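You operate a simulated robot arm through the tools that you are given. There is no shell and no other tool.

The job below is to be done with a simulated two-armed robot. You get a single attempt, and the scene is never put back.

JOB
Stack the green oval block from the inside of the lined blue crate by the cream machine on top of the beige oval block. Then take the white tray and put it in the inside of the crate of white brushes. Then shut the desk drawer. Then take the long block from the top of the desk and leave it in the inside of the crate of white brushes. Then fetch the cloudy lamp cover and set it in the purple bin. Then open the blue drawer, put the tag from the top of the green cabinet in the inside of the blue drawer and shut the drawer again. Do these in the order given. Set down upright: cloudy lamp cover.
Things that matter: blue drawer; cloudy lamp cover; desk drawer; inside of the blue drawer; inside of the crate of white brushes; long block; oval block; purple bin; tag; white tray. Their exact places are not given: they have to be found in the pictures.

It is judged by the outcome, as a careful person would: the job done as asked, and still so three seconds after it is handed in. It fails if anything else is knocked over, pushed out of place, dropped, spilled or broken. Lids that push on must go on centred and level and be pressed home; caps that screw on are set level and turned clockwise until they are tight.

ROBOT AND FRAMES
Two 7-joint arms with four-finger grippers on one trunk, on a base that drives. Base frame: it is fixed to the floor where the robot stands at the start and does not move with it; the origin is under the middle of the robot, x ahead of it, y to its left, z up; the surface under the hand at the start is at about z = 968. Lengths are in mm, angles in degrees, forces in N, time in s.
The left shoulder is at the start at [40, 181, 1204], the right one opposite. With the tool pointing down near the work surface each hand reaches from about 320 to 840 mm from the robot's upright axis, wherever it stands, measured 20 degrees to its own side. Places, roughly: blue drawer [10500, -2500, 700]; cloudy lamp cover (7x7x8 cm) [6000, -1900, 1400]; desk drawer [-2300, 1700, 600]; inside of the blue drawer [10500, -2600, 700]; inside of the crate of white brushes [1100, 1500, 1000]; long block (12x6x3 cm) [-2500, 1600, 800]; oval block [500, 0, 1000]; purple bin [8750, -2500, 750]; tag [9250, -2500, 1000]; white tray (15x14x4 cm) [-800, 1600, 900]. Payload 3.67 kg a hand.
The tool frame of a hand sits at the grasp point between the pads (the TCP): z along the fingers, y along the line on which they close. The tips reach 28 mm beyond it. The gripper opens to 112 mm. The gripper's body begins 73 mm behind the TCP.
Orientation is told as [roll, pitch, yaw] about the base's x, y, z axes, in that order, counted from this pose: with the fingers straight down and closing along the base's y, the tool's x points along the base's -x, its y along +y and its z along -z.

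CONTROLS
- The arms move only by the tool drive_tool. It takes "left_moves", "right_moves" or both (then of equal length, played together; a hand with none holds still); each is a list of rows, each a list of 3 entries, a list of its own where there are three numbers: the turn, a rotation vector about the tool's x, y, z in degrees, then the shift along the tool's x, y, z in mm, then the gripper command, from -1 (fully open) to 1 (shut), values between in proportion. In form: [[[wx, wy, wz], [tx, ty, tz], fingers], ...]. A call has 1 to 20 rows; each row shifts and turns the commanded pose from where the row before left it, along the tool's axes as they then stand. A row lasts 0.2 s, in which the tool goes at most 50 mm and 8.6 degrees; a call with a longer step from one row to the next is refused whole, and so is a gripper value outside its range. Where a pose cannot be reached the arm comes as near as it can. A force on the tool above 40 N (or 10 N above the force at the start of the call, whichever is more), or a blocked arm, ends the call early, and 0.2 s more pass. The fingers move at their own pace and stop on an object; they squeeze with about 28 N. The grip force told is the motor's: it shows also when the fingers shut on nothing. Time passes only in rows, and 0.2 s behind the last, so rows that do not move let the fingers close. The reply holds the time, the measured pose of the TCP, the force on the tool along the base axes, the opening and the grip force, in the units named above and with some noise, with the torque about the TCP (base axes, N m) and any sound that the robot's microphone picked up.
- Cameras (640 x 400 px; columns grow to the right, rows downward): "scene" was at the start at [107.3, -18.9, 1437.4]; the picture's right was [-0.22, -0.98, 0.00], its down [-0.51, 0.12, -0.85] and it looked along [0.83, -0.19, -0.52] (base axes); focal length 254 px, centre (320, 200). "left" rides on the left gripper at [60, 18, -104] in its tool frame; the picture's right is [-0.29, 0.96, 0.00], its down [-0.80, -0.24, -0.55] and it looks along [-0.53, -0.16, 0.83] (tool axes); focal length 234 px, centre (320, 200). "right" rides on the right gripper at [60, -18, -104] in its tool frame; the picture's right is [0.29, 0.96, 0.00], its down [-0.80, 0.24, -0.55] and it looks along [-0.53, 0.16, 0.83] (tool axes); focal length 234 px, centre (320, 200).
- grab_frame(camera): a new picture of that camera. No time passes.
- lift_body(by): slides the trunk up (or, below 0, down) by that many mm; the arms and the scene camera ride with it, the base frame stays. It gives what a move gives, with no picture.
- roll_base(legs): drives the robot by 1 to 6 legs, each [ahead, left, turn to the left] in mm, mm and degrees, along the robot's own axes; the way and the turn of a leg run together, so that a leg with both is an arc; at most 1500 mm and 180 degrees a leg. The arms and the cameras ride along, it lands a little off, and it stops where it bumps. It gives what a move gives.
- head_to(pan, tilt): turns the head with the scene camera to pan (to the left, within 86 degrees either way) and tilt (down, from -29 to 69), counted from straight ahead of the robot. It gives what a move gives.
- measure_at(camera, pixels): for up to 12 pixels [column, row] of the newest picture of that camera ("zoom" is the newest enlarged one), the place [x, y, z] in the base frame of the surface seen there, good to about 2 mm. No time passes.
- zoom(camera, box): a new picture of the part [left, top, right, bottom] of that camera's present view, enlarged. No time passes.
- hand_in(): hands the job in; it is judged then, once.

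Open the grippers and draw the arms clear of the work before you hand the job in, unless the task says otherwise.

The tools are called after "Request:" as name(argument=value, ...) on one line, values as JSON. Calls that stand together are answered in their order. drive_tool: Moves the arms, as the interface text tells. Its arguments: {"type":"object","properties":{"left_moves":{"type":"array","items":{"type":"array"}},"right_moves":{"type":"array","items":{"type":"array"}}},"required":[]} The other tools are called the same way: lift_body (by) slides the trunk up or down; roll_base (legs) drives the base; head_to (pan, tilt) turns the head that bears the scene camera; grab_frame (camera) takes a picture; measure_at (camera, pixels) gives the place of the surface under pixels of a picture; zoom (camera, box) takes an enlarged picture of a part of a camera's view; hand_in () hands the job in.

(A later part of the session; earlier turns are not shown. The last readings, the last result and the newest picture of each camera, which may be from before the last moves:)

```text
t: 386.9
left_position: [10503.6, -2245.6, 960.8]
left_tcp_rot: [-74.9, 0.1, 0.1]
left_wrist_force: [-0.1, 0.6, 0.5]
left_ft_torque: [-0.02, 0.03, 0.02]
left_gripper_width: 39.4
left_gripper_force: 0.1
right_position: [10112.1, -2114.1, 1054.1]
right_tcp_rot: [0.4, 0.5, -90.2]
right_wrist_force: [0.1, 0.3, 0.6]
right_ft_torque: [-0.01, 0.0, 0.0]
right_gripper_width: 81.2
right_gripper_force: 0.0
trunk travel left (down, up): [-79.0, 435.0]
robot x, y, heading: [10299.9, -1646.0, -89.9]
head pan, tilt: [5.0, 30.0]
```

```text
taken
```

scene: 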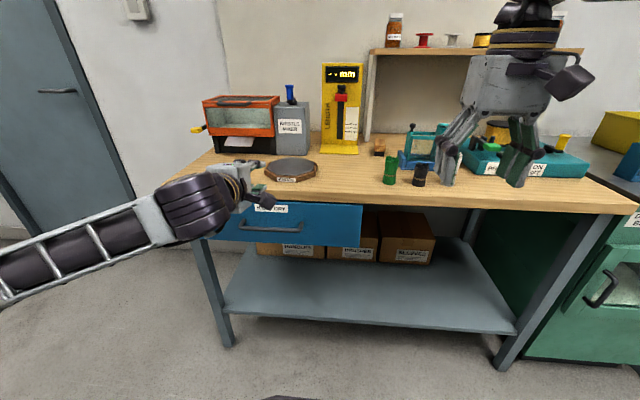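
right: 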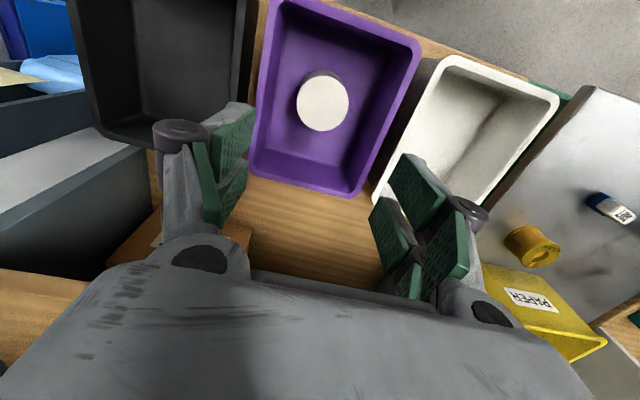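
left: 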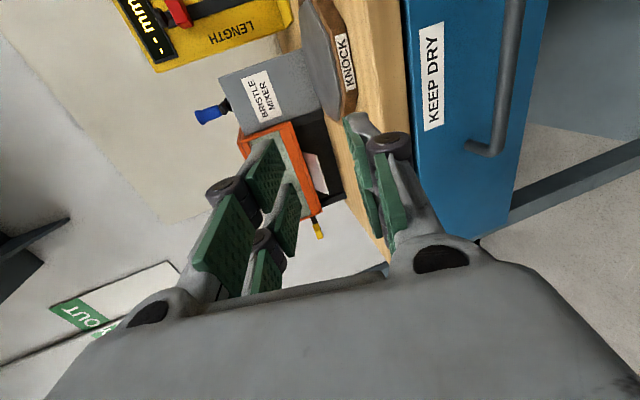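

The pose is good: fingers point forward, above and below. I lower the hand straight down 208 mm to the handle's height, staying in front of it.

Request:
drive_tool(left_moves=[[[0, 0, 0], [0, 40.2, 10.8], 0.3], [[0, 0, 0], [0, 40.2, 10.8], 0.3], [[0, 0, 0], [0, 40.2, 10.8], 0.3], [[0, 0, 0], [0, 40.2, 10.8], 0.3], [[0, 0, 0], [0, 40.2, 10.8], 0.3], [[0, 0, 0], [0, 0, 0], 0.3]])

Request:
grab_frame(camera="left")

Request:
zoom(camera="scene", box=[140, 160, 380, 310])

```text
t: 388.5
left_position: [10458.0, -2231.2, 788.5]
left_tcp_rot: [-70.2, 0.2, 0.7]
left_wrist_force: [-1.0, 0.1, 0.3]
left_ft_torque: [0.04, -0.01, 0.03]
left_gripper_width: 39.1
left_gripper_force: 0.1
left hand out of reach, approached as far as the arm can: row 2, 3, 4, 5
right_position: [10112.2, -2114.5, 1054.0]
right_tcp_rot: [0.5, 0.5, -90.1]
right_wrist_force: [-0.6, -0.5, -0.3]
right_ft_torque: [0.01, 0.0, 0.05]
right_gripper_width: 81.0
right_gripper_force: 0.1
trunk travel left (down, up): [-79.0, 435.0]
robot x, y, heading: [10302.8, -1644.1, -90.1]
head pan, tilt: [5.0, 30.0]
stopped in row 6 (left hand): the arm was blocked; the commanded pose is now the measured one
```

```text
taken
```

left: 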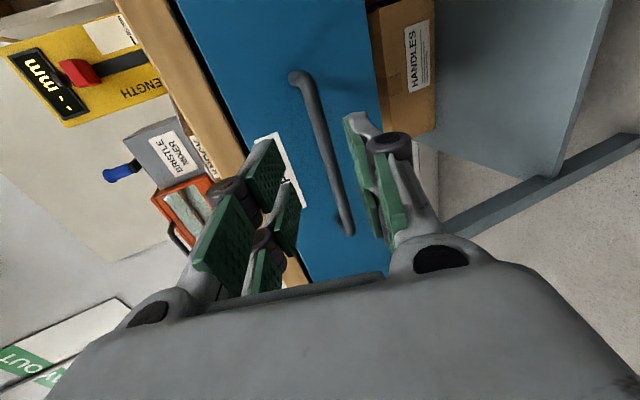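

```text
2.67 times, centred on (260, 235) of scene
```

zoom: 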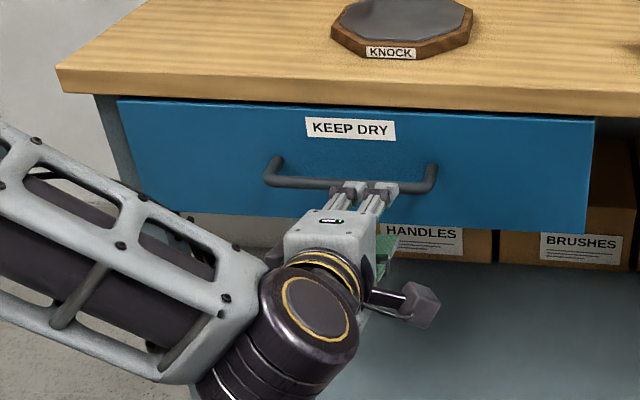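

The arm got stuck at (10458,-2231,788), tilt 70°, still in front of the handle. I try moving forward and slightly down from there, where the arm has more room.

Request:
drive_tool(left_moves=[[[0, 0, 0], [-8, 0, 25], 0.3], [[0, 0, 0], [-8, 8, 25], 0.3], [[0, 0, 0], [0, 0, 0], 0.3]])

Request:
grab_frame(camera="scene")

Request:
grab_frame(camera="left")

```text
t: 389.3
left_position: [10461.1, -2276.9, 777.1]
left_tcp_rot: [-69.9, 0.1, 0.9]
left_wrist_force: [0.4, -0.8, -0.1]
left_ft_torque: [0.03, 0.02, 0.01]
left_gripper_width: 38.9
left_gripper_force: 0.1
left hand out of reach, approached as far as the arm can: row 1, 2
right_position: [10111.8, -2114.1, 1054.6]
right_tcp_rot: [0.5, 0.5, -90.2]
right_wrist_force: [0.3, 1.0, 0.3]
right_ft_torque: [-0.02, 0.01, 0.02]
right_gripper_width: 81.2
right_gripper_force: 0.0
trunk travel left (down, up): [-79.0, 435.0]
robot x, y, heading: [10301.6, -1644.6, -90.1]
head pan, tilt: [5.0, 30.0]
```

```text
taken
```

scene: 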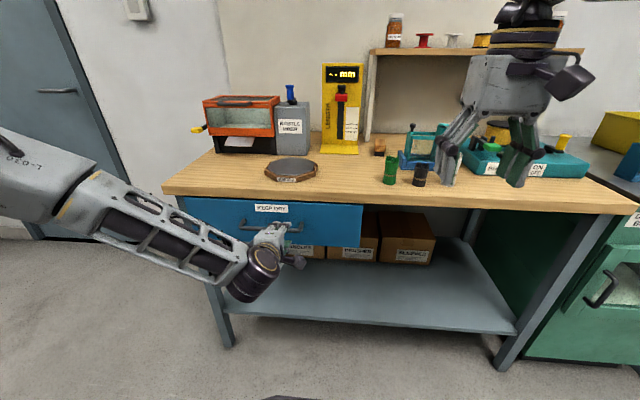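

```text
taken
```

left: 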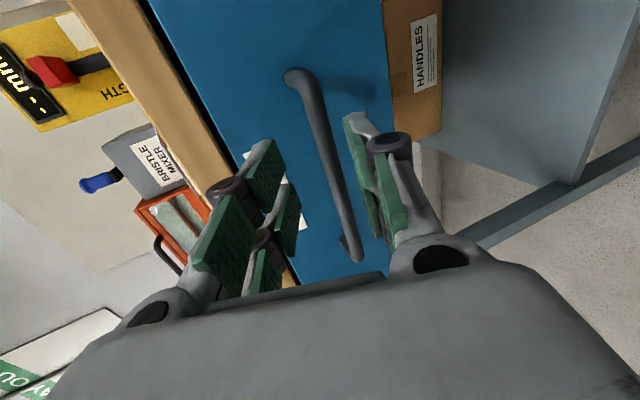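

The bar lies about 63 mm ahead along the finger axis, between upper and lower fingers. I advance along that axis in steps.

Request:
drive_tool(left_moves=[[[0, 0, 0], [0, 2, 18], 0.3], [[0, 0, 0], [0, 2, 18], 0.3], [[0, 0, 0], [0, 2, 14], 0.3], [[0, 0, 0], [0, 0, 0], 0.3]])

Request:
grab_frame(camera="left")

Request:
zoom(camera="scene", box=[200, 190, 360, 310])

```text
t: 390.3
left_position: [10454.8, -2324.8, 758.2]
left_tcp_rot: [-69.8, 0.1, 0.9]
left_wrist_force: [0.0, 0.3, 0.4]
left_ft_torque: [-0.04, 0.0, 0.03]
left_gripper_width: 39.2
left_gripper_force: 0.1
left hand out of reach, approached as far as the arm can: row 1, 3
right_position: [10111.1, -2114.0, 1054.0]
right_tcp_rot: [0.5, 0.5, -90.2]
right_wrist_force: [0.4, 0.3, 0.6]
right_ft_torque: [-0.04, 0.0, 0.02]
right_gripper_width: 81.2
right_gripper_force: 0.1
trunk travel left (down, up): [-79.0, 435.0]
robot x, y, heading: [10301.4, -1643.4, -90.3]
head pan, tilt: [5.0, 30.0]
```

```text
taken
```

left: 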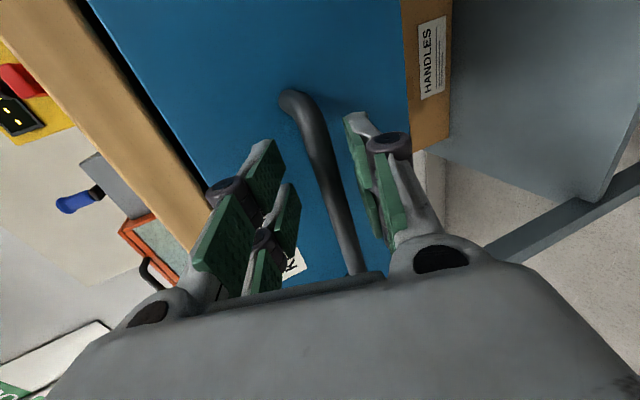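

```text
3.33 times, centred on (280, 250) of scene
```

zoom: 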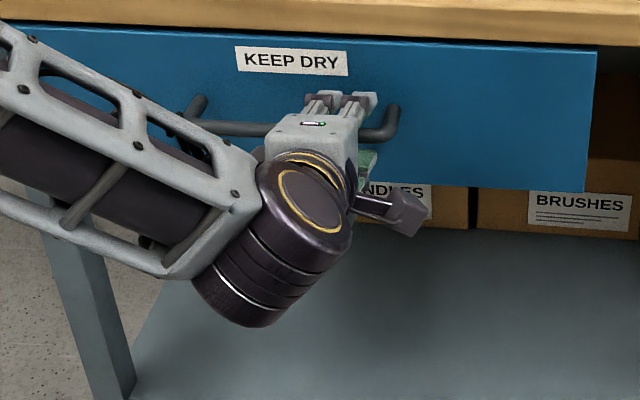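

The bar is 11 mm beyond the TCP, between the fingers. I centre by 4 mm and close on it.

Request:
drive_tool(left_moves=[[[0, 0, 0], [0, 4, 2], 0.3], [[0, 0, 0], [0, 0, 0], 0.6], [[0, 0, 0], [0, 0, 0], 0.8], [[0, 0, 0], [0, 0, 0], 1], [[0, 0, 0], [0, 0, 0], 1]])

Request:
grab_frame(camera="left")

```text
t: 391.5
left_position: [10453.6, -2325.9, 753.5]
left_tcp_rot: [-69.7, 0.2, 0.9]
left_wrist_force: [0.2, 5.1, -10.8]
left_ft_torque: [0.19, -0.94, -0.15]
left_gripper_width: 13.3
left_gripper_force: 45.3
right_position: [10111.6, -2114.5, 1053.2]
right_tcp_rot: [0.5, 0.5, -90.2]
right_wrist_force: [-0.5, 0.1, 0.3]
right_ft_torque: [0.01, -0.02, 0.03]
right_gripper_width: 81.3
right_gripper_force: 0.0
trunk travel left (down, up): [-79.0, 435.0]
robot x, y, heading: [10304.9, -1645.4, -90.2]
head pan, tilt: [5.0, 30.0]
```

```text
taken
```

left: 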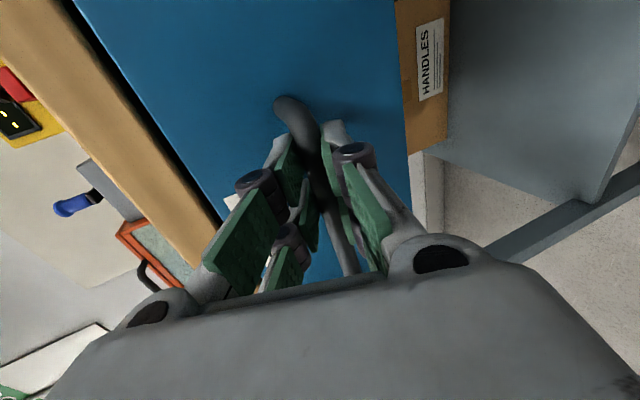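

The bar is gripped (13 mm). I drive the base back 60 mm to start pulling the drawer open.

Request:
roll_base(legs=[[-60, 0, 0]])

Request:
grab_frame(camera="scene")

```text
t: 392.5
left_position: [10452.2, -2266.1, 754.7]
left_tcp_rot: [-69.7, 0.2, 0.8]
left_wrist_force: [-4.3, 0.3, -21.2]
left_ft_torque: [0.09, -0.88, -0.33]
left_gripper_width: 13.2
left_gripper_force: 44.9
right_position: [10111.8, -2055.8, 1054.5]
right_tcp_rot: [0.5, 0.4, -90.1]
right_wrist_force: [-0.3, 0.6, 0.0]
right_ft_torque: [-0.03, -0.01, 0.02]
right_gripper_width: 80.8
right_gripper_force: 0.2
trunk travel left (down, up): [-79.0, 435.0]
robot x, y, heading: [10303.5, -1583.9, -89.9]
head pan, tilt: [5.0, 30.0]
```

```text
taken
```

scene: 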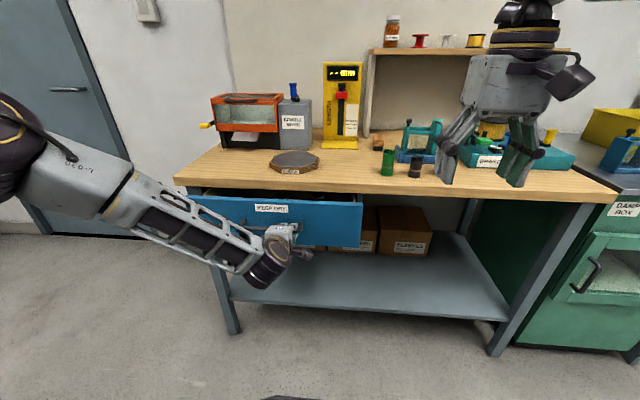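

The drawer is opening. I pull back 110 mm more.

Request:
roll_base(legs=[[-110, 0, 0]])

Request:
grab_frame(camera="scene")

Request:
zoom(camera="scene", box=[170, 150, 410, 300])

```text
t: 393.7
left_position: [10452.0, -2154.6, 754.8]
left_tcp_rot: [-69.7, 0.1, 0.9]
left_wrist_force: [3.4, 0.3, -4.6]
left_ft_torque: [-0.14, -1.06, 0.13]
left_gripper_width: 13.3
left_gripper_force: 44.9
right_position: [10112.4, -1943.9, 1054.8]
right_tcp_rot: [0.5, 0.4, -90.2]
right_wrist_force: [0.0, 0.1, 0.8]
right_ft_torque: [-0.03, -0.01, 0.01]
right_gripper_width: 81.3
right_gripper_force: 0.0
trunk travel left (down, up): [-79.0, 435.0]
robot x, y, heading: [10304.4, -1475.3, -90.3]
head pan, tilt: [5.0, 30.0]
```

```text
taken
```

scene: 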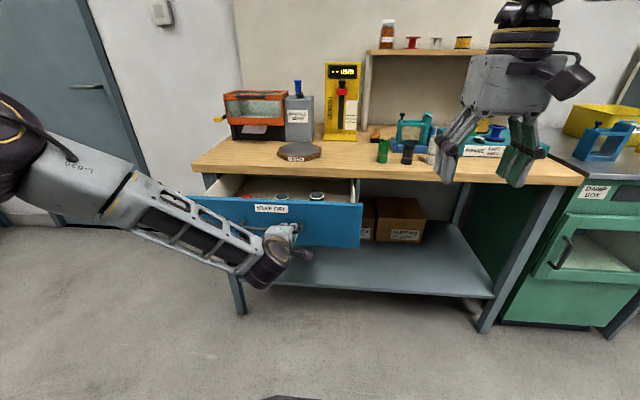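

```text
2.67 times, centred on (290, 225) of scene
```

zoom: 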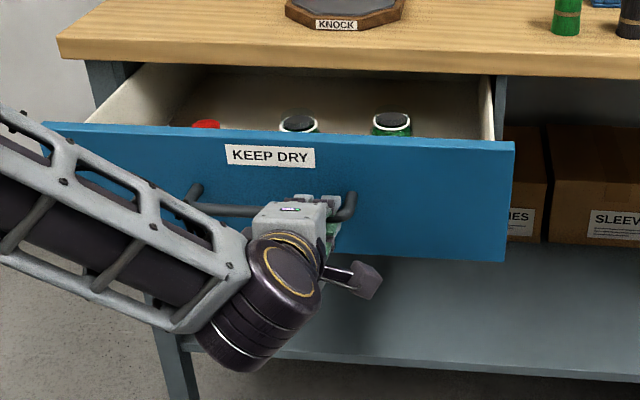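

The drawer is open about 170 mm with some jars inside. I pull 40 mm more for room.

Request:
roll_base(legs=[[-40, 0, 0]])

Request:
head_to(pan=10, tilt=35)

Request:
grab_frame(camera="scene")

Request:
measure_at(camera="scene", pixels=[[200, 180], [330, 185], [260, 190], [345, 180], [300, 175], [290, 180], [230, 175], [320, 172]])

```text
t: 394.6
left_position: [10453.8, -2113.6, 755.0]
left_tcp_rot: [-69.6, -0.1, 0.8]
left_wrist_force: [-2.1, 1.3, -1.1]
left_ft_torque: [-0.18, -0.86, 0.08]
left_gripper_width: 13.2
left_gripper_force: 45.4
right_position: [10111.9, -1903.5, 1055.8]
right_tcp_rot: [0.6, 0.2, -90.1]
right_wrist_force: [0.5, 1.2, 0.2]
right_ft_torque: [-0.04, -0.01, -0.04]
right_gripper_width: 81.1
right_gripper_force: 0.0
trunk travel left (down, up): [-79.0, 435.0]
robot x, y, heading: [10306.6, -1436.3, -90.4]
head pan, tilt: [5.0, 30.0]
```

```text
t: 395.3
left_position: [10453.3, -2113.9, 754.7]
left_tcp_rot: [-69.7, -0.1, 1.0]
left_wrist_force: [0.2, -1.6, 5.8]
left_ft_torque: [-0.1, -0.65, -0.44]
left_gripper_width: 13.5
left_gripper_force: 44.7
right_position: [10113.0, -1903.2, 1054.7]
right_tcp_rot: [0.6, 0.3, -90.1]
right_wrist_force: [0.3, -0.3, 0.4]
right_ft_torque: [0.02, -0.02, -0.01]
right_gripper_width: 81.3
right_gripper_force: 0.2
trunk travel left (down, up): [-79.0, 435.0]
robot x, y, heading: [10304.3, -1435.0, -90.2]
head pan, tilt: [10.0, 35.0]
```

```text
taken
```

scene: 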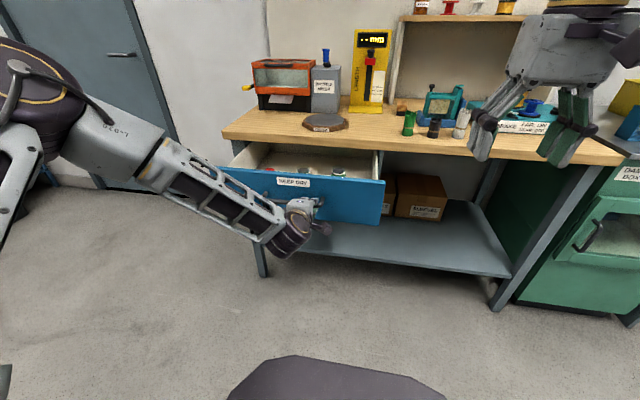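

```text
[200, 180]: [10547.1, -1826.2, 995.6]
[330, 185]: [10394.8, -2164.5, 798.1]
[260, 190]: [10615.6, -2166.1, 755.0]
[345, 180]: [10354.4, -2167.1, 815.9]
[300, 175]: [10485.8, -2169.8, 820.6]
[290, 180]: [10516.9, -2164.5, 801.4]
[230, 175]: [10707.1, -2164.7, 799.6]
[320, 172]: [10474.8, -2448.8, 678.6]
```

The drawer is open 211 mm (face at y≈-2165). I open the fingers and back the base 120 mm to free the handle.

Request:
drive_tool(left_moves=[[[0, 0, 0], [0, 0, 0], 0.7], [[0, 0, 0], [0, 0, 0], 0.3], [[0, 0, 0], [0, 0, 0], 0.2], [[0, 0, 0], [0, 0, 0], 0.2]])

Request:
roll_base(legs=[[-120, 0, 0]])

Request:
grab_frame(camera="left")

Request:
grab_frame(camera="scene")

```text
t: 396.3
left_position: [10453.4, -2114.7, 753.8]
left_tcp_rot: [-69.6, 0.2, 0.9]
left_wrist_force: [-0.6, 0.0, -0.2]
left_ft_torque: [-0.01, -0.02, -0.04]
left_gripper_width: 44.8
left_gripper_force: 0.1
right_position: [10112.7, -1904.3, 1054.8]
right_tcp_rot: [0.5, 0.4, -90.0]
right_wrist_force: [-0.3, -0.6, -0.3]
right_ft_torque: [0.0, 0.03, 0.0]
right_gripper_width: 81.2
right_gripper_force: 0.0
trunk travel left (down, up): [-79.0, 435.0]
robot x, y, heading: [10306.7, -1434.5, -90.0]
head pan, tilt: [10.0, 35.0]
```

```text
t: 397.5
left_position: [10453.0, -1994.4, 754.6]
left_tcp_rot: [-69.6, 0.0, 0.8]
left_wrist_force: [0.5, 0.3, 0.0]
left_ft_torque: [0.01, -0.01, 0.0]
left_gripper_width: 44.9
left_gripper_force: 0.1
right_position: [10111.8, -1782.9, 1056.5]
right_tcp_rot: [0.5, 0.1, -90.2]
right_wrist_force: [-0.4, -0.2, 1.3]
right_ft_torque: [-0.06, 0.02, 0.02]
right_gripper_width: 81.3
right_gripper_force: 0.1
trunk travel left (down, up): [-79.0, 435.0]
robot x, y, heading: [10302.7, -1316.2, -90.0]
head pan, tilt: [10.0, 35.0]
```

```text
taken
```

left: 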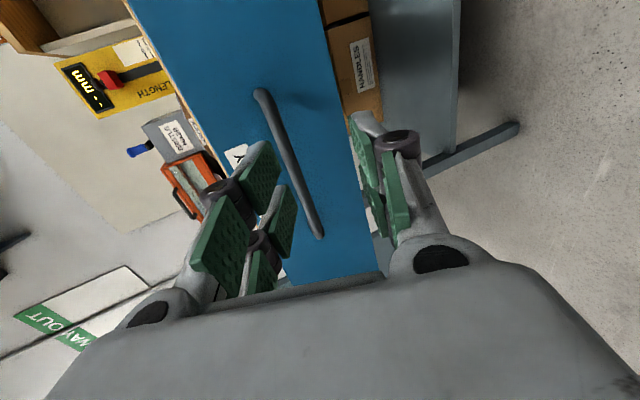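

```text
taken
```

scene: 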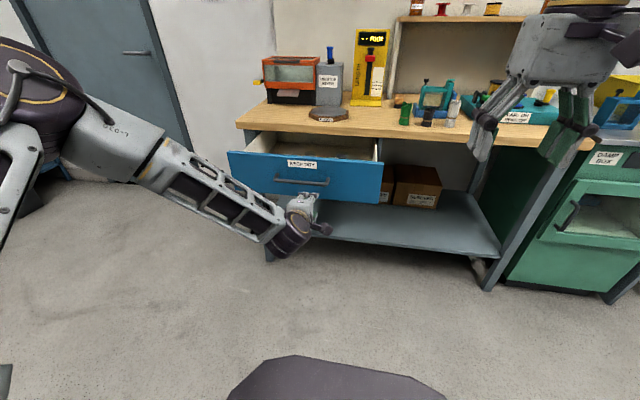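

The drawer stays open and the handle is free. I raise and untilt the left hand, and turn it back.

Request:
drive_tool(left_moves=[[[0, 0, 0], [0, -37.6, -13.6], 0.2], [[0, 0, 0], [0, -37.6, -13.6], 0.2], [[0, 0, 0], [0, -37.6, -13.6], 0.2], [[0, 0, 0], [0, -37.6, -13.6], 0.2], [[0, 0, 0], [0, -37.6, -13.6], 0.2], [[-7.8, 0, 0], [0, 0, 0], 0.2], [[-7.8, 0, 0], [0, 0, 0], 0.2], [[-7.8, 0, 0], [0, 0, 0], 0.2], [[-7.8, 0, 0], [0, 0, 0], 0.2], [[-7.8, 0, 0], [0, 0, 0], 0.2], [[-7.8, 0, 0], [0, 0, 0], 0.2], [[-7.8, 0, 0], [0, 0, 0], 0.2], [[-7.8, 0, 0], [0, 0, 0], 0.2], [[-7.4, 0, 0], [0, 0, 0], 0.2], [[0, 0, 0], [0, 35, -10], 0.2], [[0, 0, 0], [0, 35, -10], 0.2], [[0, 0, 0], [0, 35, -10], 0.2], [[0, 0, 0], [0, 35, -10], 0.2], [[0, 0, 0], [0, 0, 0], 0.2]])

Request:
drive_tool(left_moves=[[[0, 0, 8.2], [0, 0, 0], 0.2], [[0, 0, 8.2], [0, 0, 0], 0.2], [[0, 0, 8.2], [0, 0, 0], 0.2], [[0, 0, 8.2], [0, 0, 0], 0.2], [[0, 0, 8.2], [0, 0, 0], 0.2], [[0, 0, 8.2], [0, 0, 0], 0.2], [[0, 0, 8.2], [0, 0, 0], 0.2], [[0, 0, 8.2], [0, 0, 0], 0.2], [[0, 0, 8.2], [0, 0, 0], 0.2], [[0, 0, 8.2], [0, 0, 0], 0.2], [[0, 0, 8], [0, 0, 0], 0.2], [[0, 0, 0], [0, 0, 0], 0.2]])

```text
t: 401.5
left_position: [10449.8, -1862.0, 997.3]
left_tcp_rot: [0.4, 0.0, 0.7]
left_wrist_force: [0.2, -0.3, -0.3]
left_ft_torque: [0.0, 0.01, 0.0]
left_gripper_width: 44.7
left_gripper_force: 0.1
right_position: [10112.4, -1786.1, 1054.8]
right_tcp_rot: [0.5, 0.3, -90.1]
right_wrist_force: [0.1, 0.2, -0.3]
right_ft_torque: [0.02, 0.01, 0.01]
right_gripper_width: 81.2
right_gripper_force: 0.1
trunk travel left (down, up): [-79.0, 435.0]
robot x, y, heading: [10304.6, -1316.5, -90.2]
head pan, tilt: [10.0, 35.0]
```

```text
t: 404.1
left_position: [10450.3, -1857.9, 994.2]
left_tcp_rot: [-0.2, 0.3, -89.4]
left_wrist_force: [0.5, 0.1, 0.0]
left_ft_torque: [-0.02, 0.01, -0.02]
left_gripper_width: 44.8
left_gripper_force: 0.1
right_position: [10112.4, -1785.1, 1055.2]
right_tcp_rot: [0.5, 0.3, -90.2]
right_wrist_force: [0.3, -0.1, -0.3]
right_ft_torque: [-0.01, 0.01, -0.02]
right_gripper_width: 81.5
right_gripper_force: 0.0
trunk travel left (down, up): [-79.0, 435.0]
robot x, y, heading: [10302.4, -1315.5, -90.5]
head pan, tilt: [10.0, 35.0]
```

I draw the left hand in, lift the trunk 120 mm, then sidestep right to the green cabinet and approach.

Request:
drive_tool(left_moves=[[[0, 0, 0], [35, 0, -10], 0.2], [[0, 0, 0], [35, 0, -10], 0.2], [[0, 0, 0], [35, 0, -10], 0.2], [[0, 0, 0], [0, 0, 0], 0.2]])

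Request:
lift_body(by=120)

Request:
roll_base(legs=[[0, -940, 0.4], [400, 0, 0]])

Request:
head_to(pan=-15, tilt=35)

Request:
grab_frame(camera="scene")

```text
t: 405.1
left_position: [10449.0, -1752.4, 1025.3]
left_tcp_rot: [-0.1, 0.2, -89.2]
left_wrist_force: [-0.2, -0.2, -0.6]
left_ft_torque: [0.08, 0.01, -0.02]
left_gripper_width: 44.9
left_gripper_force: 0.0
right_position: [10113.9, -1786.3, 1054.9]
right_tcp_rot: [0.5, 0.3, -90.2]
right_wrist_force: [0.5, -0.5, -0.3]
right_ft_torque: [0.01, 0.0, -0.03]
right_gripper_width: 81.3
right_gripper_force: 0.0
trunk travel left (down, up): [-79.0, 435.0]
robot x, y, heading: [10306.1, -1313.3, -90.2]
head pan, tilt: [10.0, 35.0]
```

```text
t: 406.6
left_position: [10449.9, -1753.9, 1145.7]
left_tcp_rot: [0.0, 0.3, -89.2]
left_wrist_force: [0.8, -0.6, -1.1]
left_ft_torque: [-0.02, -0.04, 0.06]
left_gripper_width: 44.8
left_gripper_force: 0.0
right_position: [10111.6, -1785.8, 1176.3]
right_tcp_rot: [0.5, 0.2, -90.1]
right_wrist_force: [-0.2, 0.8, -0.5]
right_ft_torque: [-0.02, 0.0, 0.03]
right_gripper_width: 81.1
right_gripper_force: 0.1
trunk travel left (down, up): [-199.0, 315.0]
robot x, y, heading: [10303.8, -1317.0, -90.3]
head pan, tilt: [10.0, 35.0]
```

```text
t: 409.1
left_position: [10135.1, -1791.4, 1146.3]
left_tcp_rot: [0.0, 0.4, -95.3]
left_wrist_force: [-1.4, -0.6, -0.1]
left_ft_torque: [0.01, -0.03, -0.04]
left_gripper_width: 44.9
left_gripper_force: 0.1
right_position: [9796.1, -1786.1, 1174.8]
right_tcp_rot: [0.6, 0.5, -96.4]
right_wrist_force: [-0.3, 0.2, 0.1]
right_ft_torque: [0.0, -0.07, 0.01]
right_gripper_width: 81.1
right_gripper_force: 0.0
trunk travel left (down, up): [-199.0, 315.0]
robot x, y, heading: [10037.8, -1334.7, -96.5]
head pan, tilt: [10.0, 35.0]
stopped in leg 1: the robot was blocked; the commanded pose is now the measured one
```

```text
t: 410.0
left_position: [10136.9, -1790.8, 1145.7]
left_tcp_rot: [-0.1, 0.3, -95.3]
left_wrist_force: [0.4, 0.8, -0.1]
left_ft_torque: [-0.02, -0.02, -0.01]
left_gripper_width: 44.7
left_gripper_force: 0.1
right_position: [9798.0, -1785.3, 1175.7]
right_tcp_rot: [0.5, 0.3, -96.3]
right_wrist_force: [-0.2, -0.3, -0.3]
right_ft_torque: [0.05, 0.04, -0.04]
right_gripper_width: 81.2
right_gripper_force: 0.0
trunk travel left (down, up): [-199.0, 315.0]
robot x, y, heading: [10038.9, -1338.0, -96.4]
head pan, tilt: [-15.0, 35.0]
```

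```text
taken
```

scene: 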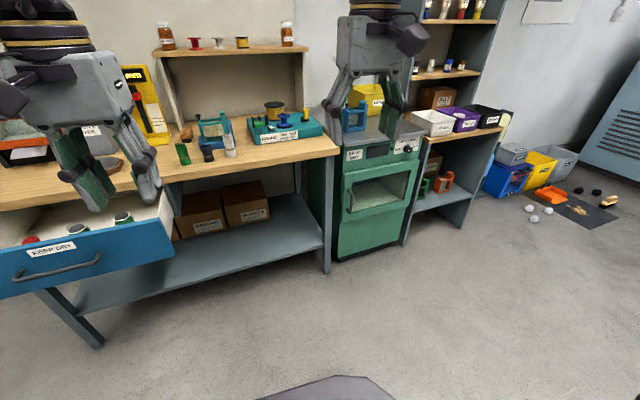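

Blocked at x≈10038, turned a little, probably against the wooden table behind on the right. I move forward (-y) away from it and look back.

Request:
roll_base(legs=[[120, 0, 0]])

Request:
head_to(pan=-86, tilt=35)

Request:
grab_frame(camera="scene")

```text
t: 411.2
left_position: [10125.0, -1908.6, 1146.5]
left_tcp_rot: [-0.1, 0.4, -95.3]
left_wrist_force: [-0.1, 0.4, -0.2]
left_ft_torque: [-0.01, 0.0, 0.01]
left_gripper_width: 44.7
left_gripper_force: 0.1
right_position: [9785.8, -1905.5, 1175.3]
right_tcp_rot: [0.4, 0.2, -96.3]
right_wrist_force: [0.1, -0.2, -0.4]
right_ft_torque: [0.01, 0.02, -0.03]
right_gripper_width: 81.1
right_gripper_force: 0.1
trunk travel left (down, up): [-199.0, 315.0]
robot x, y, heading: [10024.9, -1462.7, -96.3]
head pan, tilt: [-15.0, 35.0]
```

```text
t: 412.7
left_position: [10125.5, -1909.0, 1146.0]
left_tcp_rot: [0.0, 0.2, -95.1]
left_wrist_force: [0.3, -0.5, 0.1]
left_ft_torque: [0.0, 0.01, 0.0]
left_gripper_width: 44.6
left_gripper_force: 0.1
right_position: [9785.3, -1905.0, 1177.4]
right_tcp_rot: [0.5, 0.3, -96.3]
right_wrist_force: [0.4, -0.7, 0.1]
right_ft_torque: [-0.01, 0.0, 0.0]
right_gripper_width: 81.1
right_gripper_force: 0.2
trunk travel left (down, up): [-199.0, 315.0]
robot x, y, heading: [10025.5, -1455.6, -96.3]
head pan, tilt: [-85.9, 35.0]
```

```text
taken
```

scene: 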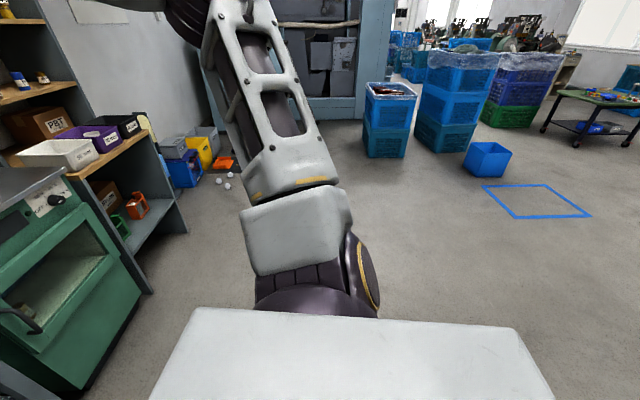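

By my reckoning a table leg stands at about (9924,-1050), which the base touched. I straighten, go forward to y≈-1600, then sidestep right well clear of it.

Request:
roll_base(legs=[[0, 0, 6.3], [150, 0, 0], [0, -655, 0]])

Request:
head_to(pan=-12, tilt=35)

Request:
grab_frame(camera="scene")

```text
t: 418.0
left_position: [9510.5, -2042.0, 1147.2]
left_tcp_rot: [-0.1, 0.3, -89.3]
left_wrist_force: [-0.9, 0.9, 0.2]
left_ft_torque: [-0.06, 0.01, -0.05]
left_gripper_width: 44.5
left_gripper_force: 0.0
right_position: [9173.3, -2073.5, 1175.0]
right_tcp_rot: [0.5, 0.3, -90.4]
right_wrist_force: [-0.3, 0.2, -0.2]
right_ft_torque: [-0.01, -0.01, -0.02]
right_gripper_width: 81.5
right_gripper_force: 0.1
trunk travel left (down, up): [-199.0, 315.0]
robot x, y, heading: [9369.3, -1602.3, -90.4]
head pan, tilt: [-85.9, 35.0]
```

```text
t: 419.4
left_position: [9510.8, -2041.5, 1146.7]
left_tcp_rot: [-0.1, 0.3, -89.2]
left_wrist_force: [0.1, -0.4, 0.4]
left_ft_torque: [0.03, 0.0, 0.01]
left_gripper_width: 44.7
left_gripper_force: 0.0
right_position: [9174.7, -2072.2, 1176.1]
right_tcp_rot: [0.4, 0.3, -90.4]
right_wrist_force: [0.4, 0.7, -1.1]
right_ft_torque: [-0.02, -0.01, -0.01]
right_gripper_width: 81.3
right_gripper_force: 0.0
trunk travel left (down, up): [-199.0, 315.0]
robot x, y, heading: [9368.9, -1609.2, -90.3]
head pan, tilt: [-12.0, 35.0]
```

```text
taken
```

scene: 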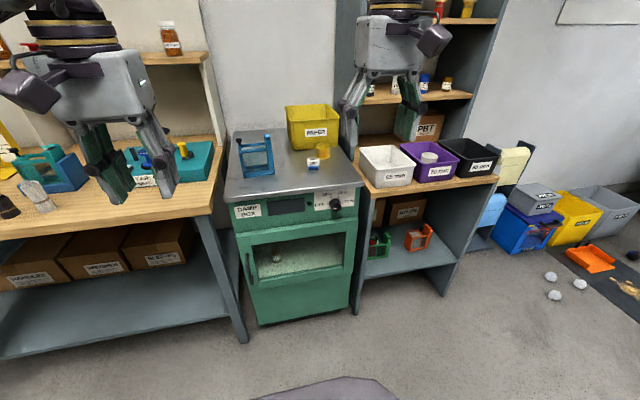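

The tag is at (313,163) on the green cabinet. I drive 270 mm ahead and measure it closely.

Request:
roll_base(legs=[[270, 0, 0.3]])

Request:
grab_frame(camera="scene")

Request:
zoom(camera="scene", box=[256, 180, 384, 260])

```text
t: 421.4
left_position: [9509.2, -2312.0, 1146.9]
left_tcp_rot: [-0.1, 0.3, -89.3]
left_wrist_force: [-0.6, -0.2, 0.6]
left_ft_torque: [0.01, -0.01, 0.03]
left_gripper_width: 44.8
left_gripper_force: 0.1
right_position: [9172.2, -2343.3, 1176.3]
right_tcp_rot: [0.4, 0.2, -90.4]
right_wrist_force: [0.8, -0.4, -1.2]
right_ft_torque: [0.01, 0.04, -0.01]
right_gripper_width: 81.5
right_gripper_force: 0.2
trunk travel left (down, up): [-199.0, 315.0]
robot x, y, heading: [9362.9, -1872.2, -90.4]
head pan, tilt: [-12.0, 35.0]
```

```text
taken
```

scene: 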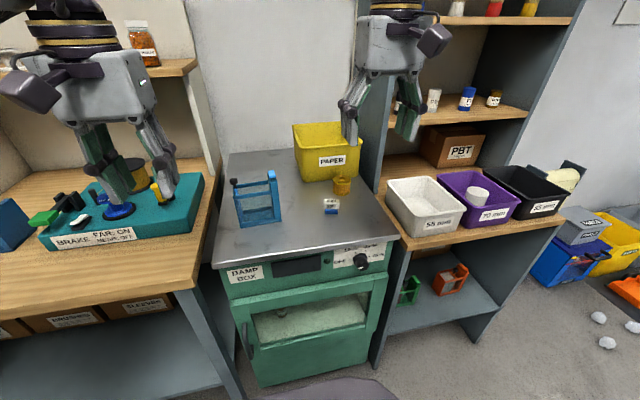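

```text
5.00 times, centred on (320, 220) of scene
```

zoom: 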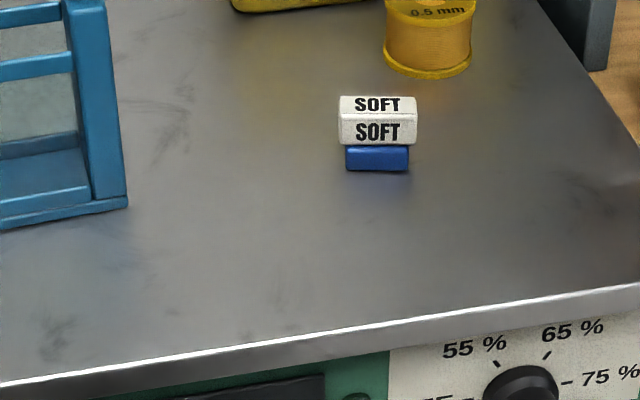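

The tag is the small "SOFT" piece (white block on a blue foot). I measure its outline.

Request:
measure_at(camera="zoom", pixels=[[378, 104], [378, 130], [343, 130], [414, 130], [343, 104], [414, 104], [378, 158], [350, 160], [405, 160], [378, 185], [378, 90], [300, 200]])

Request:
grab_frame(camera="right")

```text
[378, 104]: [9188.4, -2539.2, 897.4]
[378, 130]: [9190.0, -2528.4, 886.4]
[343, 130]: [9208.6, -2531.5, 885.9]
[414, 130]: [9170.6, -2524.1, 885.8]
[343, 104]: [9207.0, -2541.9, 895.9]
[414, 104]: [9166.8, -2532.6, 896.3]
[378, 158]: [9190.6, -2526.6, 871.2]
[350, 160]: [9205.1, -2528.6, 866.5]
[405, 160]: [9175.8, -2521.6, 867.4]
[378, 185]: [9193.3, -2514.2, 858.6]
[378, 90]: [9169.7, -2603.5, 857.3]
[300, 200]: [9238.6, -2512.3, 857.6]
```

```text
taken
```

right: 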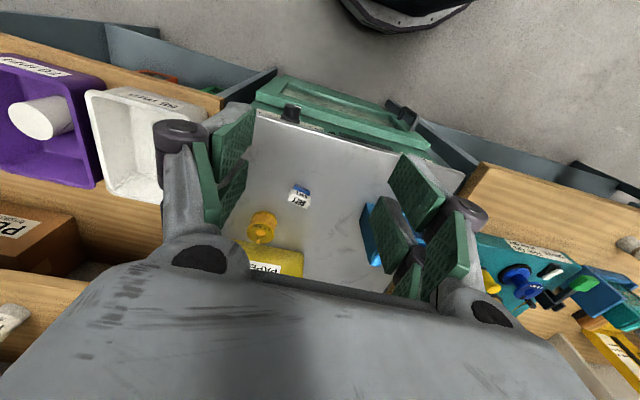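

Tag: x 9167–9209, y about -2528…-2552, z 858–898, turned about 12°. I measure the spool behind it, then align the right hand (yaw -101.5°) and move over the tag at z≈960.

Request:
measure_at(camera="zoom", pixels=[[430, 75], [390, 60], [470, 60], [430, 40], [115, 190], [100, 60], [60, 210]])

Request:
drive_tool(right_moves=[[[0, 0, 5.5], [0, 0, 30], -0.45], [[0, 0, 5.5], [0, 0, 30], -0.4], [[0, 0, 0], [0, 0, 45], -0.4], [[0, 0, 0], [0, 0, 45], -0.4], [[0, 0, 0], [0, 0, 45], -0.4], [[0, 0, 0], [-38, 11, 20], -0.4], [[0, 0, 0], [-38, 11, 0], -0.4], [[0, 0, 0], [-38, 11, 0], -0.4], [[0, 0, 0], [-38, 11, 0], -0.4], [[0, 0, 0], [-38, 11, 0], -0.4], [[0, 0, 0], [0, 0, 0], -0.4]])

Request:
grab_frame(camera="right")

```text
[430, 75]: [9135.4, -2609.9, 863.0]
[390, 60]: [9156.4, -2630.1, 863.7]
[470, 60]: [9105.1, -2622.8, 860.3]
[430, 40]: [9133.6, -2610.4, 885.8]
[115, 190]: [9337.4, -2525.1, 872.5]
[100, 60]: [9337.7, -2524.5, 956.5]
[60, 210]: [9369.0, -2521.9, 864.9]
```

```text
t: 423.8
left_position: [9510.1, -2312.3, 1146.4]
left_tcp_rot: [-0.1, 0.4, -89.4]
left_wrist_force: [0.5, 0.3, -0.8]
left_ft_torque: [-0.04, -0.03, 0.0]
left_gripper_width: 44.9
left_gripper_force: 0.0
right_position: [9177.5, -2521.2, 959.5]
right_tcp_rot: [0.4, 0.3, -101.4]
right_wrist_force: [0.8, 0.1, -0.2]
right_ft_torque: [-0.02, 0.0, -0.02]
right_gripper_width: 78.0
right_gripper_force: 0.1
right hand out of reach, approached as far as the arm can: row 10
trunk travel left (down, up): [-199.0, 315.0]
robot x, y, heading: [9365.9, -1875.6, -90.6]
head pan, tilt: [-12.0, 35.0]
```

```text
taken
```

right: 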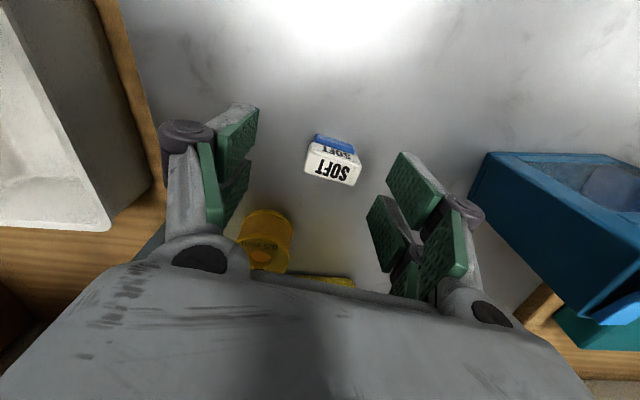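

The tag shows at (333,163) in the right picture. I measure it precisely from here.

Request:
zoom(camera="right", box=[270, 110, 398, 210])

Request:
measure_at(camera="zoom", pixels=[[280, 190], [420, 215], [300, 145], [430, 175], [350, 225], [290, 215], [410, 245], [355, 190], [330, 115], [430, 145], [365, 165]])

```text
4.00 times, centred on (334, 160) of right
```

zoom: 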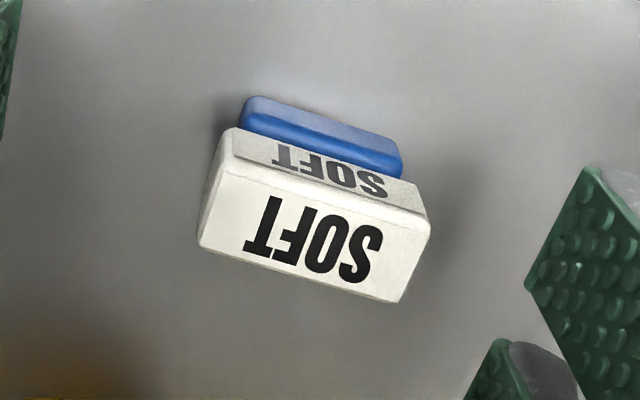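

```text
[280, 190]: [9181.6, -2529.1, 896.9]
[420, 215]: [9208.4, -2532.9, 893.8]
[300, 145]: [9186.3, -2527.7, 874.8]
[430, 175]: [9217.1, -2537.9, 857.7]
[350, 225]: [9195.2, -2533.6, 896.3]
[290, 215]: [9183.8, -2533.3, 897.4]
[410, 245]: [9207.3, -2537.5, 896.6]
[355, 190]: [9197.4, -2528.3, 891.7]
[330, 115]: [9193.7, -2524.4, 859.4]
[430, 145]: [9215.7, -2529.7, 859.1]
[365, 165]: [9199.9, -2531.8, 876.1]
```

I measure the four corners of the tag's top face.

Request:
measure_at(camera="zoom", pixels=[[208, 236], [390, 295], [424, 225], [240, 172], [314, 228], [300, 260], [330, 200]])

```text
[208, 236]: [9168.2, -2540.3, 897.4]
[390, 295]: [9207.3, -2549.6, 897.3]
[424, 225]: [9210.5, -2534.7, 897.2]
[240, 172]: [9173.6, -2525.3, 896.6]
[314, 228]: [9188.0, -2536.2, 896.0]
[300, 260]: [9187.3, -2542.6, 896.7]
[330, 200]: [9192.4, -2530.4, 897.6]
```

Tag centre is (9190,-2537.5), axis -13.4°. I lower to z≈930, shift over the centre and check.

Request:
drive_tool(right_moves=[[[0, 0, 2], [0, 0, 29], -0.4], [[0, 0, 0], [-7, 8, 0], -0.4], [[0, 0, 0], [-6, 8, 0], -0.4], [[0, 0, 0], [0, 0, 0], -0.4]])

Request:
grab_frame(camera="right")

```text
t: 424.8
left_position: [9508.6, -2310.8, 1147.1]
left_tcp_rot: [-0.2, 0.4, -89.3]
left_wrist_force: [-0.7, 0.4, 0.6]
left_ft_torque: [0.04, -0.02, 0.02]
left_gripper_width: 44.9
left_gripper_force: 0.0
right_position: [9176.0, -2519.7, 930.6]
right_tcp_rot: [0.5, 0.3, -103.3]
right_wrist_force: [-0.5, -0.5, 0.2]
right_ft_torque: [0.0, -0.01, -0.01]
right_gripper_width: 78.6
right_gripper_force: 0.0
right hand out of reach, approached as far as the arm can: row 2, 3
trunk travel left (down, up): [-199.0, 315.0]
robot x, y, heading: [9362.5, -1872.5, -90.4]
head pan, tilt: [-12.0, 35.0]
```

```text
taken
```

right: 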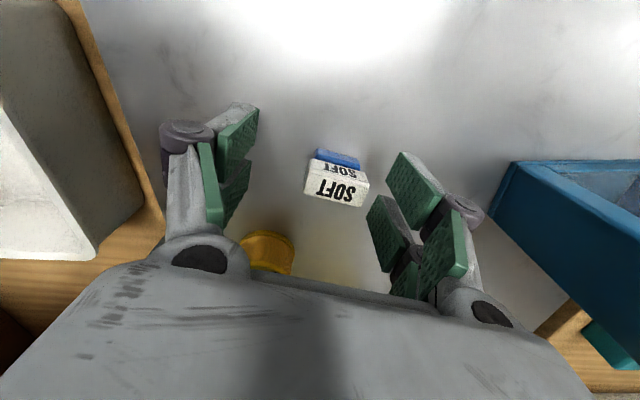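

Again just out of reach, so I raise the hand 20 mm, drive the base 40 mm forward, and then shift over the tag.

Request:
drive_tool(right_moves=[[[0, 0, 0], [0, 0, -20], -0.4], [[0, 0, 0], [0, 0, 0], -0.4]])

Request:
roll_base(legs=[[40, 0, 0]])

Request:
grab_frame(camera="right")

```text
t: 425.4
left_position: [9509.5, -2311.0, 1146.1]
left_tcp_rot: [-0.2, 0.2, -89.3]
left_wrist_force: [0.2, 0.1, -0.5]
left_ft_torque: [0.0, 0.0, -0.04]
left_gripper_width: 44.7
left_gripper_force: 0.0
right_position: [9176.3, -2519.7, 950.7]
right_tcp_rot: [0.3, 0.5, -103.4]
right_wrist_force: [0.6, 0.6, 0.3]
right_ft_torque: [0.01, 0.0, 0.0]
right_gripper_width: 78.4
right_gripper_force: 0.0
trunk travel left (down, up): [-199.0, 315.0]
robot x, y, heading: [9364.5, -1873.4, -90.5]
head pan, tilt: [-12.0, 35.0]
```

```text
t: 426.3
left_position: [9509.5, -2353.2, 1146.8]
left_tcp_rot: [-0.1, 0.3, -89.3]
left_wrist_force: [-0.1, -0.6, -0.6]
left_ft_torque: [0.05, -0.02, 0.01]
left_gripper_width: 44.8
left_gripper_force: 0.1
right_position: [9176.7, -2559.9, 950.1]
right_tcp_rot: [0.2, 0.4, -103.4]
right_wrist_force: [-0.1, -0.3, -0.5]
right_ft_torque: [0.02, 0.01, 0.04]
right_gripper_width: 78.6
right_gripper_force: 0.1
trunk travel left (down, up): [-199.0, 315.0]
robot x, y, heading: [9364.6, -1912.9, -90.5]
head pan, tilt: [-12.0, 35.0]
```

```text
taken
```

right: 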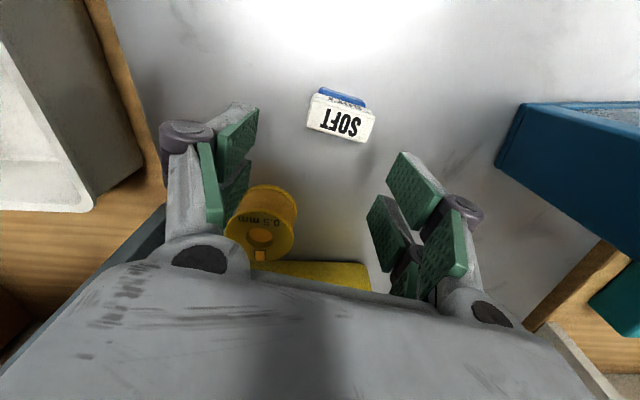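

Now I shift back and left by (13,22) mm to centre over the tag and check.

Request:
drive_tool(right_moves=[[[0, 0, 0], [12.5, 4, 0], -0.4], [[0, 0, 0], [12.5, 4, 0], -0.4], [[0, 0, 0], [0, 0, 20], -0.4], [[0, 0, 0], [0, 0, 0], -0.4]])

Request:
grab_frame(camera="right")

Request:
zoom(camera="scene", box=[256, 150, 416, 270])

```text
t: 427.3
left_position: [9509.1, -2351.2, 1147.7]
left_tcp_rot: [-0.1, 0.3, -89.4]
left_wrist_force: [0.5, -0.3, -0.2]
left_ft_torque: [0.01, 0.02, 0.01]
left_gripper_width: 44.7
left_gripper_force: 0.1
right_position: [9189.8, -2537.4, 932.2]
right_tcp_rot: [0.2, 0.5, -103.4]
right_wrist_force: [-0.4, -0.1, -0.4]
right_ft_torque: [-0.02, -0.01, -0.01]
right_gripper_width: 78.0
right_gripper_force: 0.1
trunk travel left (down, up): [-199.0, 315.0]
robot x, y, heading: [9361.4, -1912.7, -90.6]
head pan, tilt: [-12.0, 35.0]
```

```text
taken
```

right: 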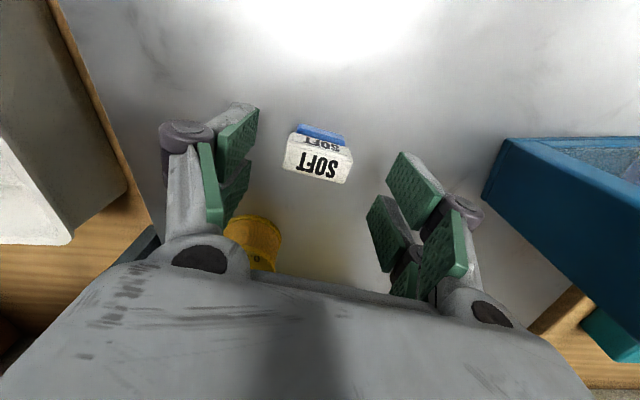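

```text
3.33 times, centred on (336, 210) of scene
```

zoom: 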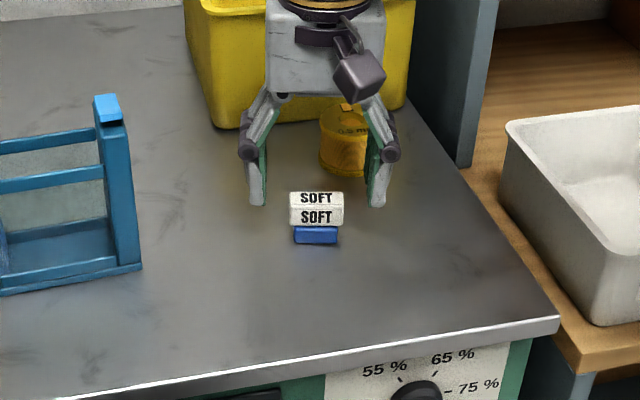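

The tag is centred under the tool axis. I lower to z≈892 and close on its white part.

Request:
drive_tool(right_moves=[[[0, 0, 0], [0, 0, 18], -0.4], [[0, 0, 0], [0, 0, 14], -0.4], [[0, 0, 0], [0, 0, 7], -0.4], [[0, 0, 0], [0, 0, 0], -0.4]])

Request:
grab_frame(camera="right")

```text
t: 428.3
left_position: [9509.2, -2350.9, 1146.1]
left_tcp_rot: [0.0, 0.3, -89.4]
left_wrist_force: [0.2, 0.4, -0.4]
left_ft_torque: [0.0, 0.03, -0.02]
left_gripper_width: 44.8
left_gripper_force: 0.0
right_position: [9191.1, -2537.1, 892.2]
right_tcp_rot: [0.3, 0.4, -103.5]
right_wrist_force: [0.0, -0.1, -0.3]
right_ft_torque: [-0.03, 0.0, 0.02]
right_gripper_width: 78.4
right_gripper_force: 0.1
trunk travel left (down, up): [-199.0, 315.0]
robot x, y, heading: [9363.8, -1911.3, -90.3]
head pan, tilt: [-12.0, 35.0]
```

```text
taken
```

right: 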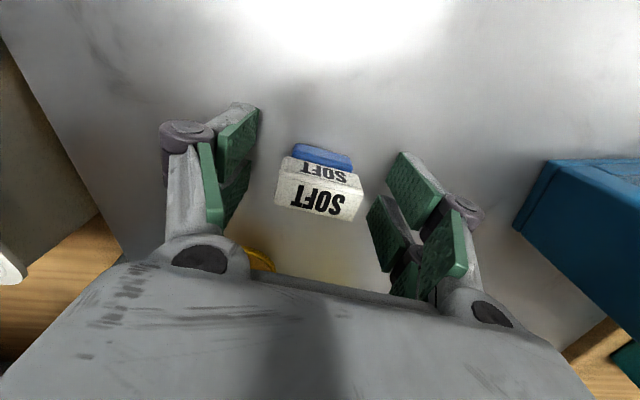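

The tag stands between the pads. I close gently.

Request:
drive_tool(right_moves=[[[0, 0, 0], [0, 0, 0], -0.1], [[0, 0, 0], [0, 0, 0], 0.2], [[0, 0, 0], [0, 0, 0], 0.5], [[0, 0, 0], [0, 0, 0], 1], [[0, 0, 0], [0, 0, 0], 1]])

Request:
grab_frame(camera="right")

```text
t: 429.5
left_position: [9507.9, -2351.7, 1146.8]
left_tcp_rot: [-0.1, 0.3, -89.5]
left_wrist_force: [0.7, -0.3, -0.2]
left_ft_torque: [-0.05, -0.01, 0.03]
left_gripper_width: 44.7
left_gripper_force: 0.1
right_position: [9190.6, -2537.1, 892.0]
right_tcp_rot: [0.3, 0.4, -103.3]
right_wrist_force: [0.1, -0.5, 0.2]
right_ft_torque: [0.0, 0.04, -0.03]
right_gripper_width: 42.7
right_gripper_force: 27.9
trunk travel left (down, up): [-199.0, 315.0]
robot x, y, heading: [9364.2, -1909.6, -90.3]
head pan, tilt: [-12.0, 35.0]
```

```text
taken
```

right: 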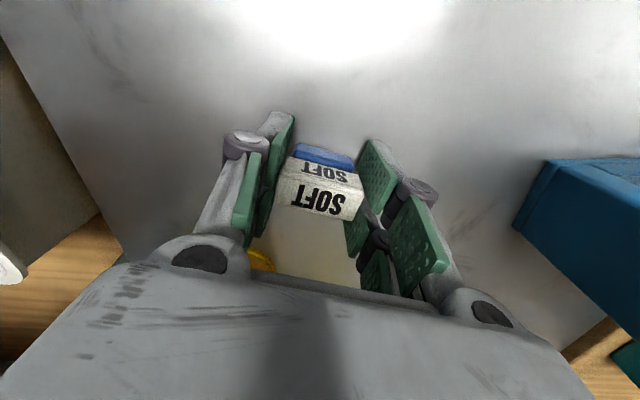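

The tag is gripped at 42.7 mm. I lift it slowly and check it comes along.

Request:
drive_tool(right_moves=[[[0, 0, 0], [0, 0, -4], 1], [[0, 0, 0], [0, 0, -8], 1], [[0, 0, 0], [0, 0, -12], 1], [[0, 0, 0], [0, 0, -20], 1], [[0, 0, 0], [0, 0, -25], 1], [[0, 0, 0], [0, 0, 0], 1]])

Request:
grab_frame(camera="right")

Request:
grab_frame(camera="scene")

```text
t: 430.9
left_position: [9509.5, -2351.7, 1146.5]
left_tcp_rot: [0.0, 0.3, -89.4]
left_wrist_force: [0.6, -0.1, 0.6]
left_ft_torque: [-0.02, 0.01, 0.0]
left_gripper_width: 44.8
left_gripper_force: 0.0
right_position: [9187.8, -2536.8, 961.4]
right_tcp_rot: [0.2, 0.4, -103.4]
right_wrist_force: [0.0, 0.5, -0.2]
right_ft_torque: [0.01, 0.0, 0.01]
right_gripper_width: 42.3
right_gripper_force: 28.2
trunk travel left (down, up): [-199.0, 315.0]
robot x, y, heading: [9365.8, -1914.2, -90.5]
head pan, tilt: [-12.0, 35.0]
```

```text
taken
```

right: 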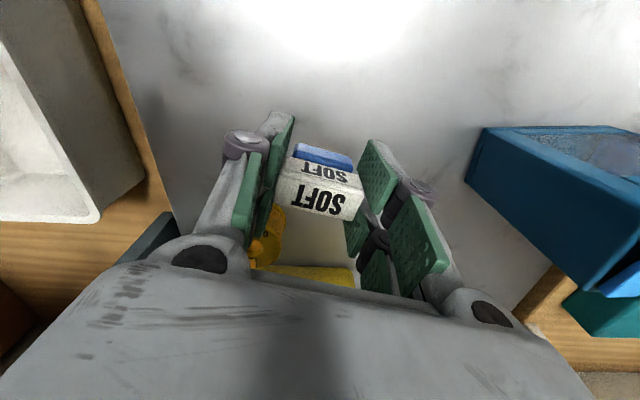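

```text
taken
```

scene: 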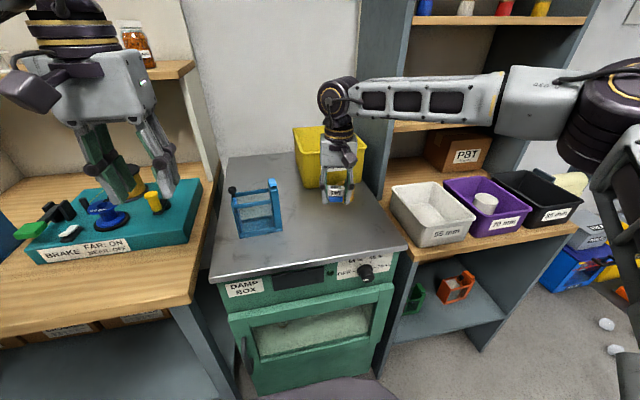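

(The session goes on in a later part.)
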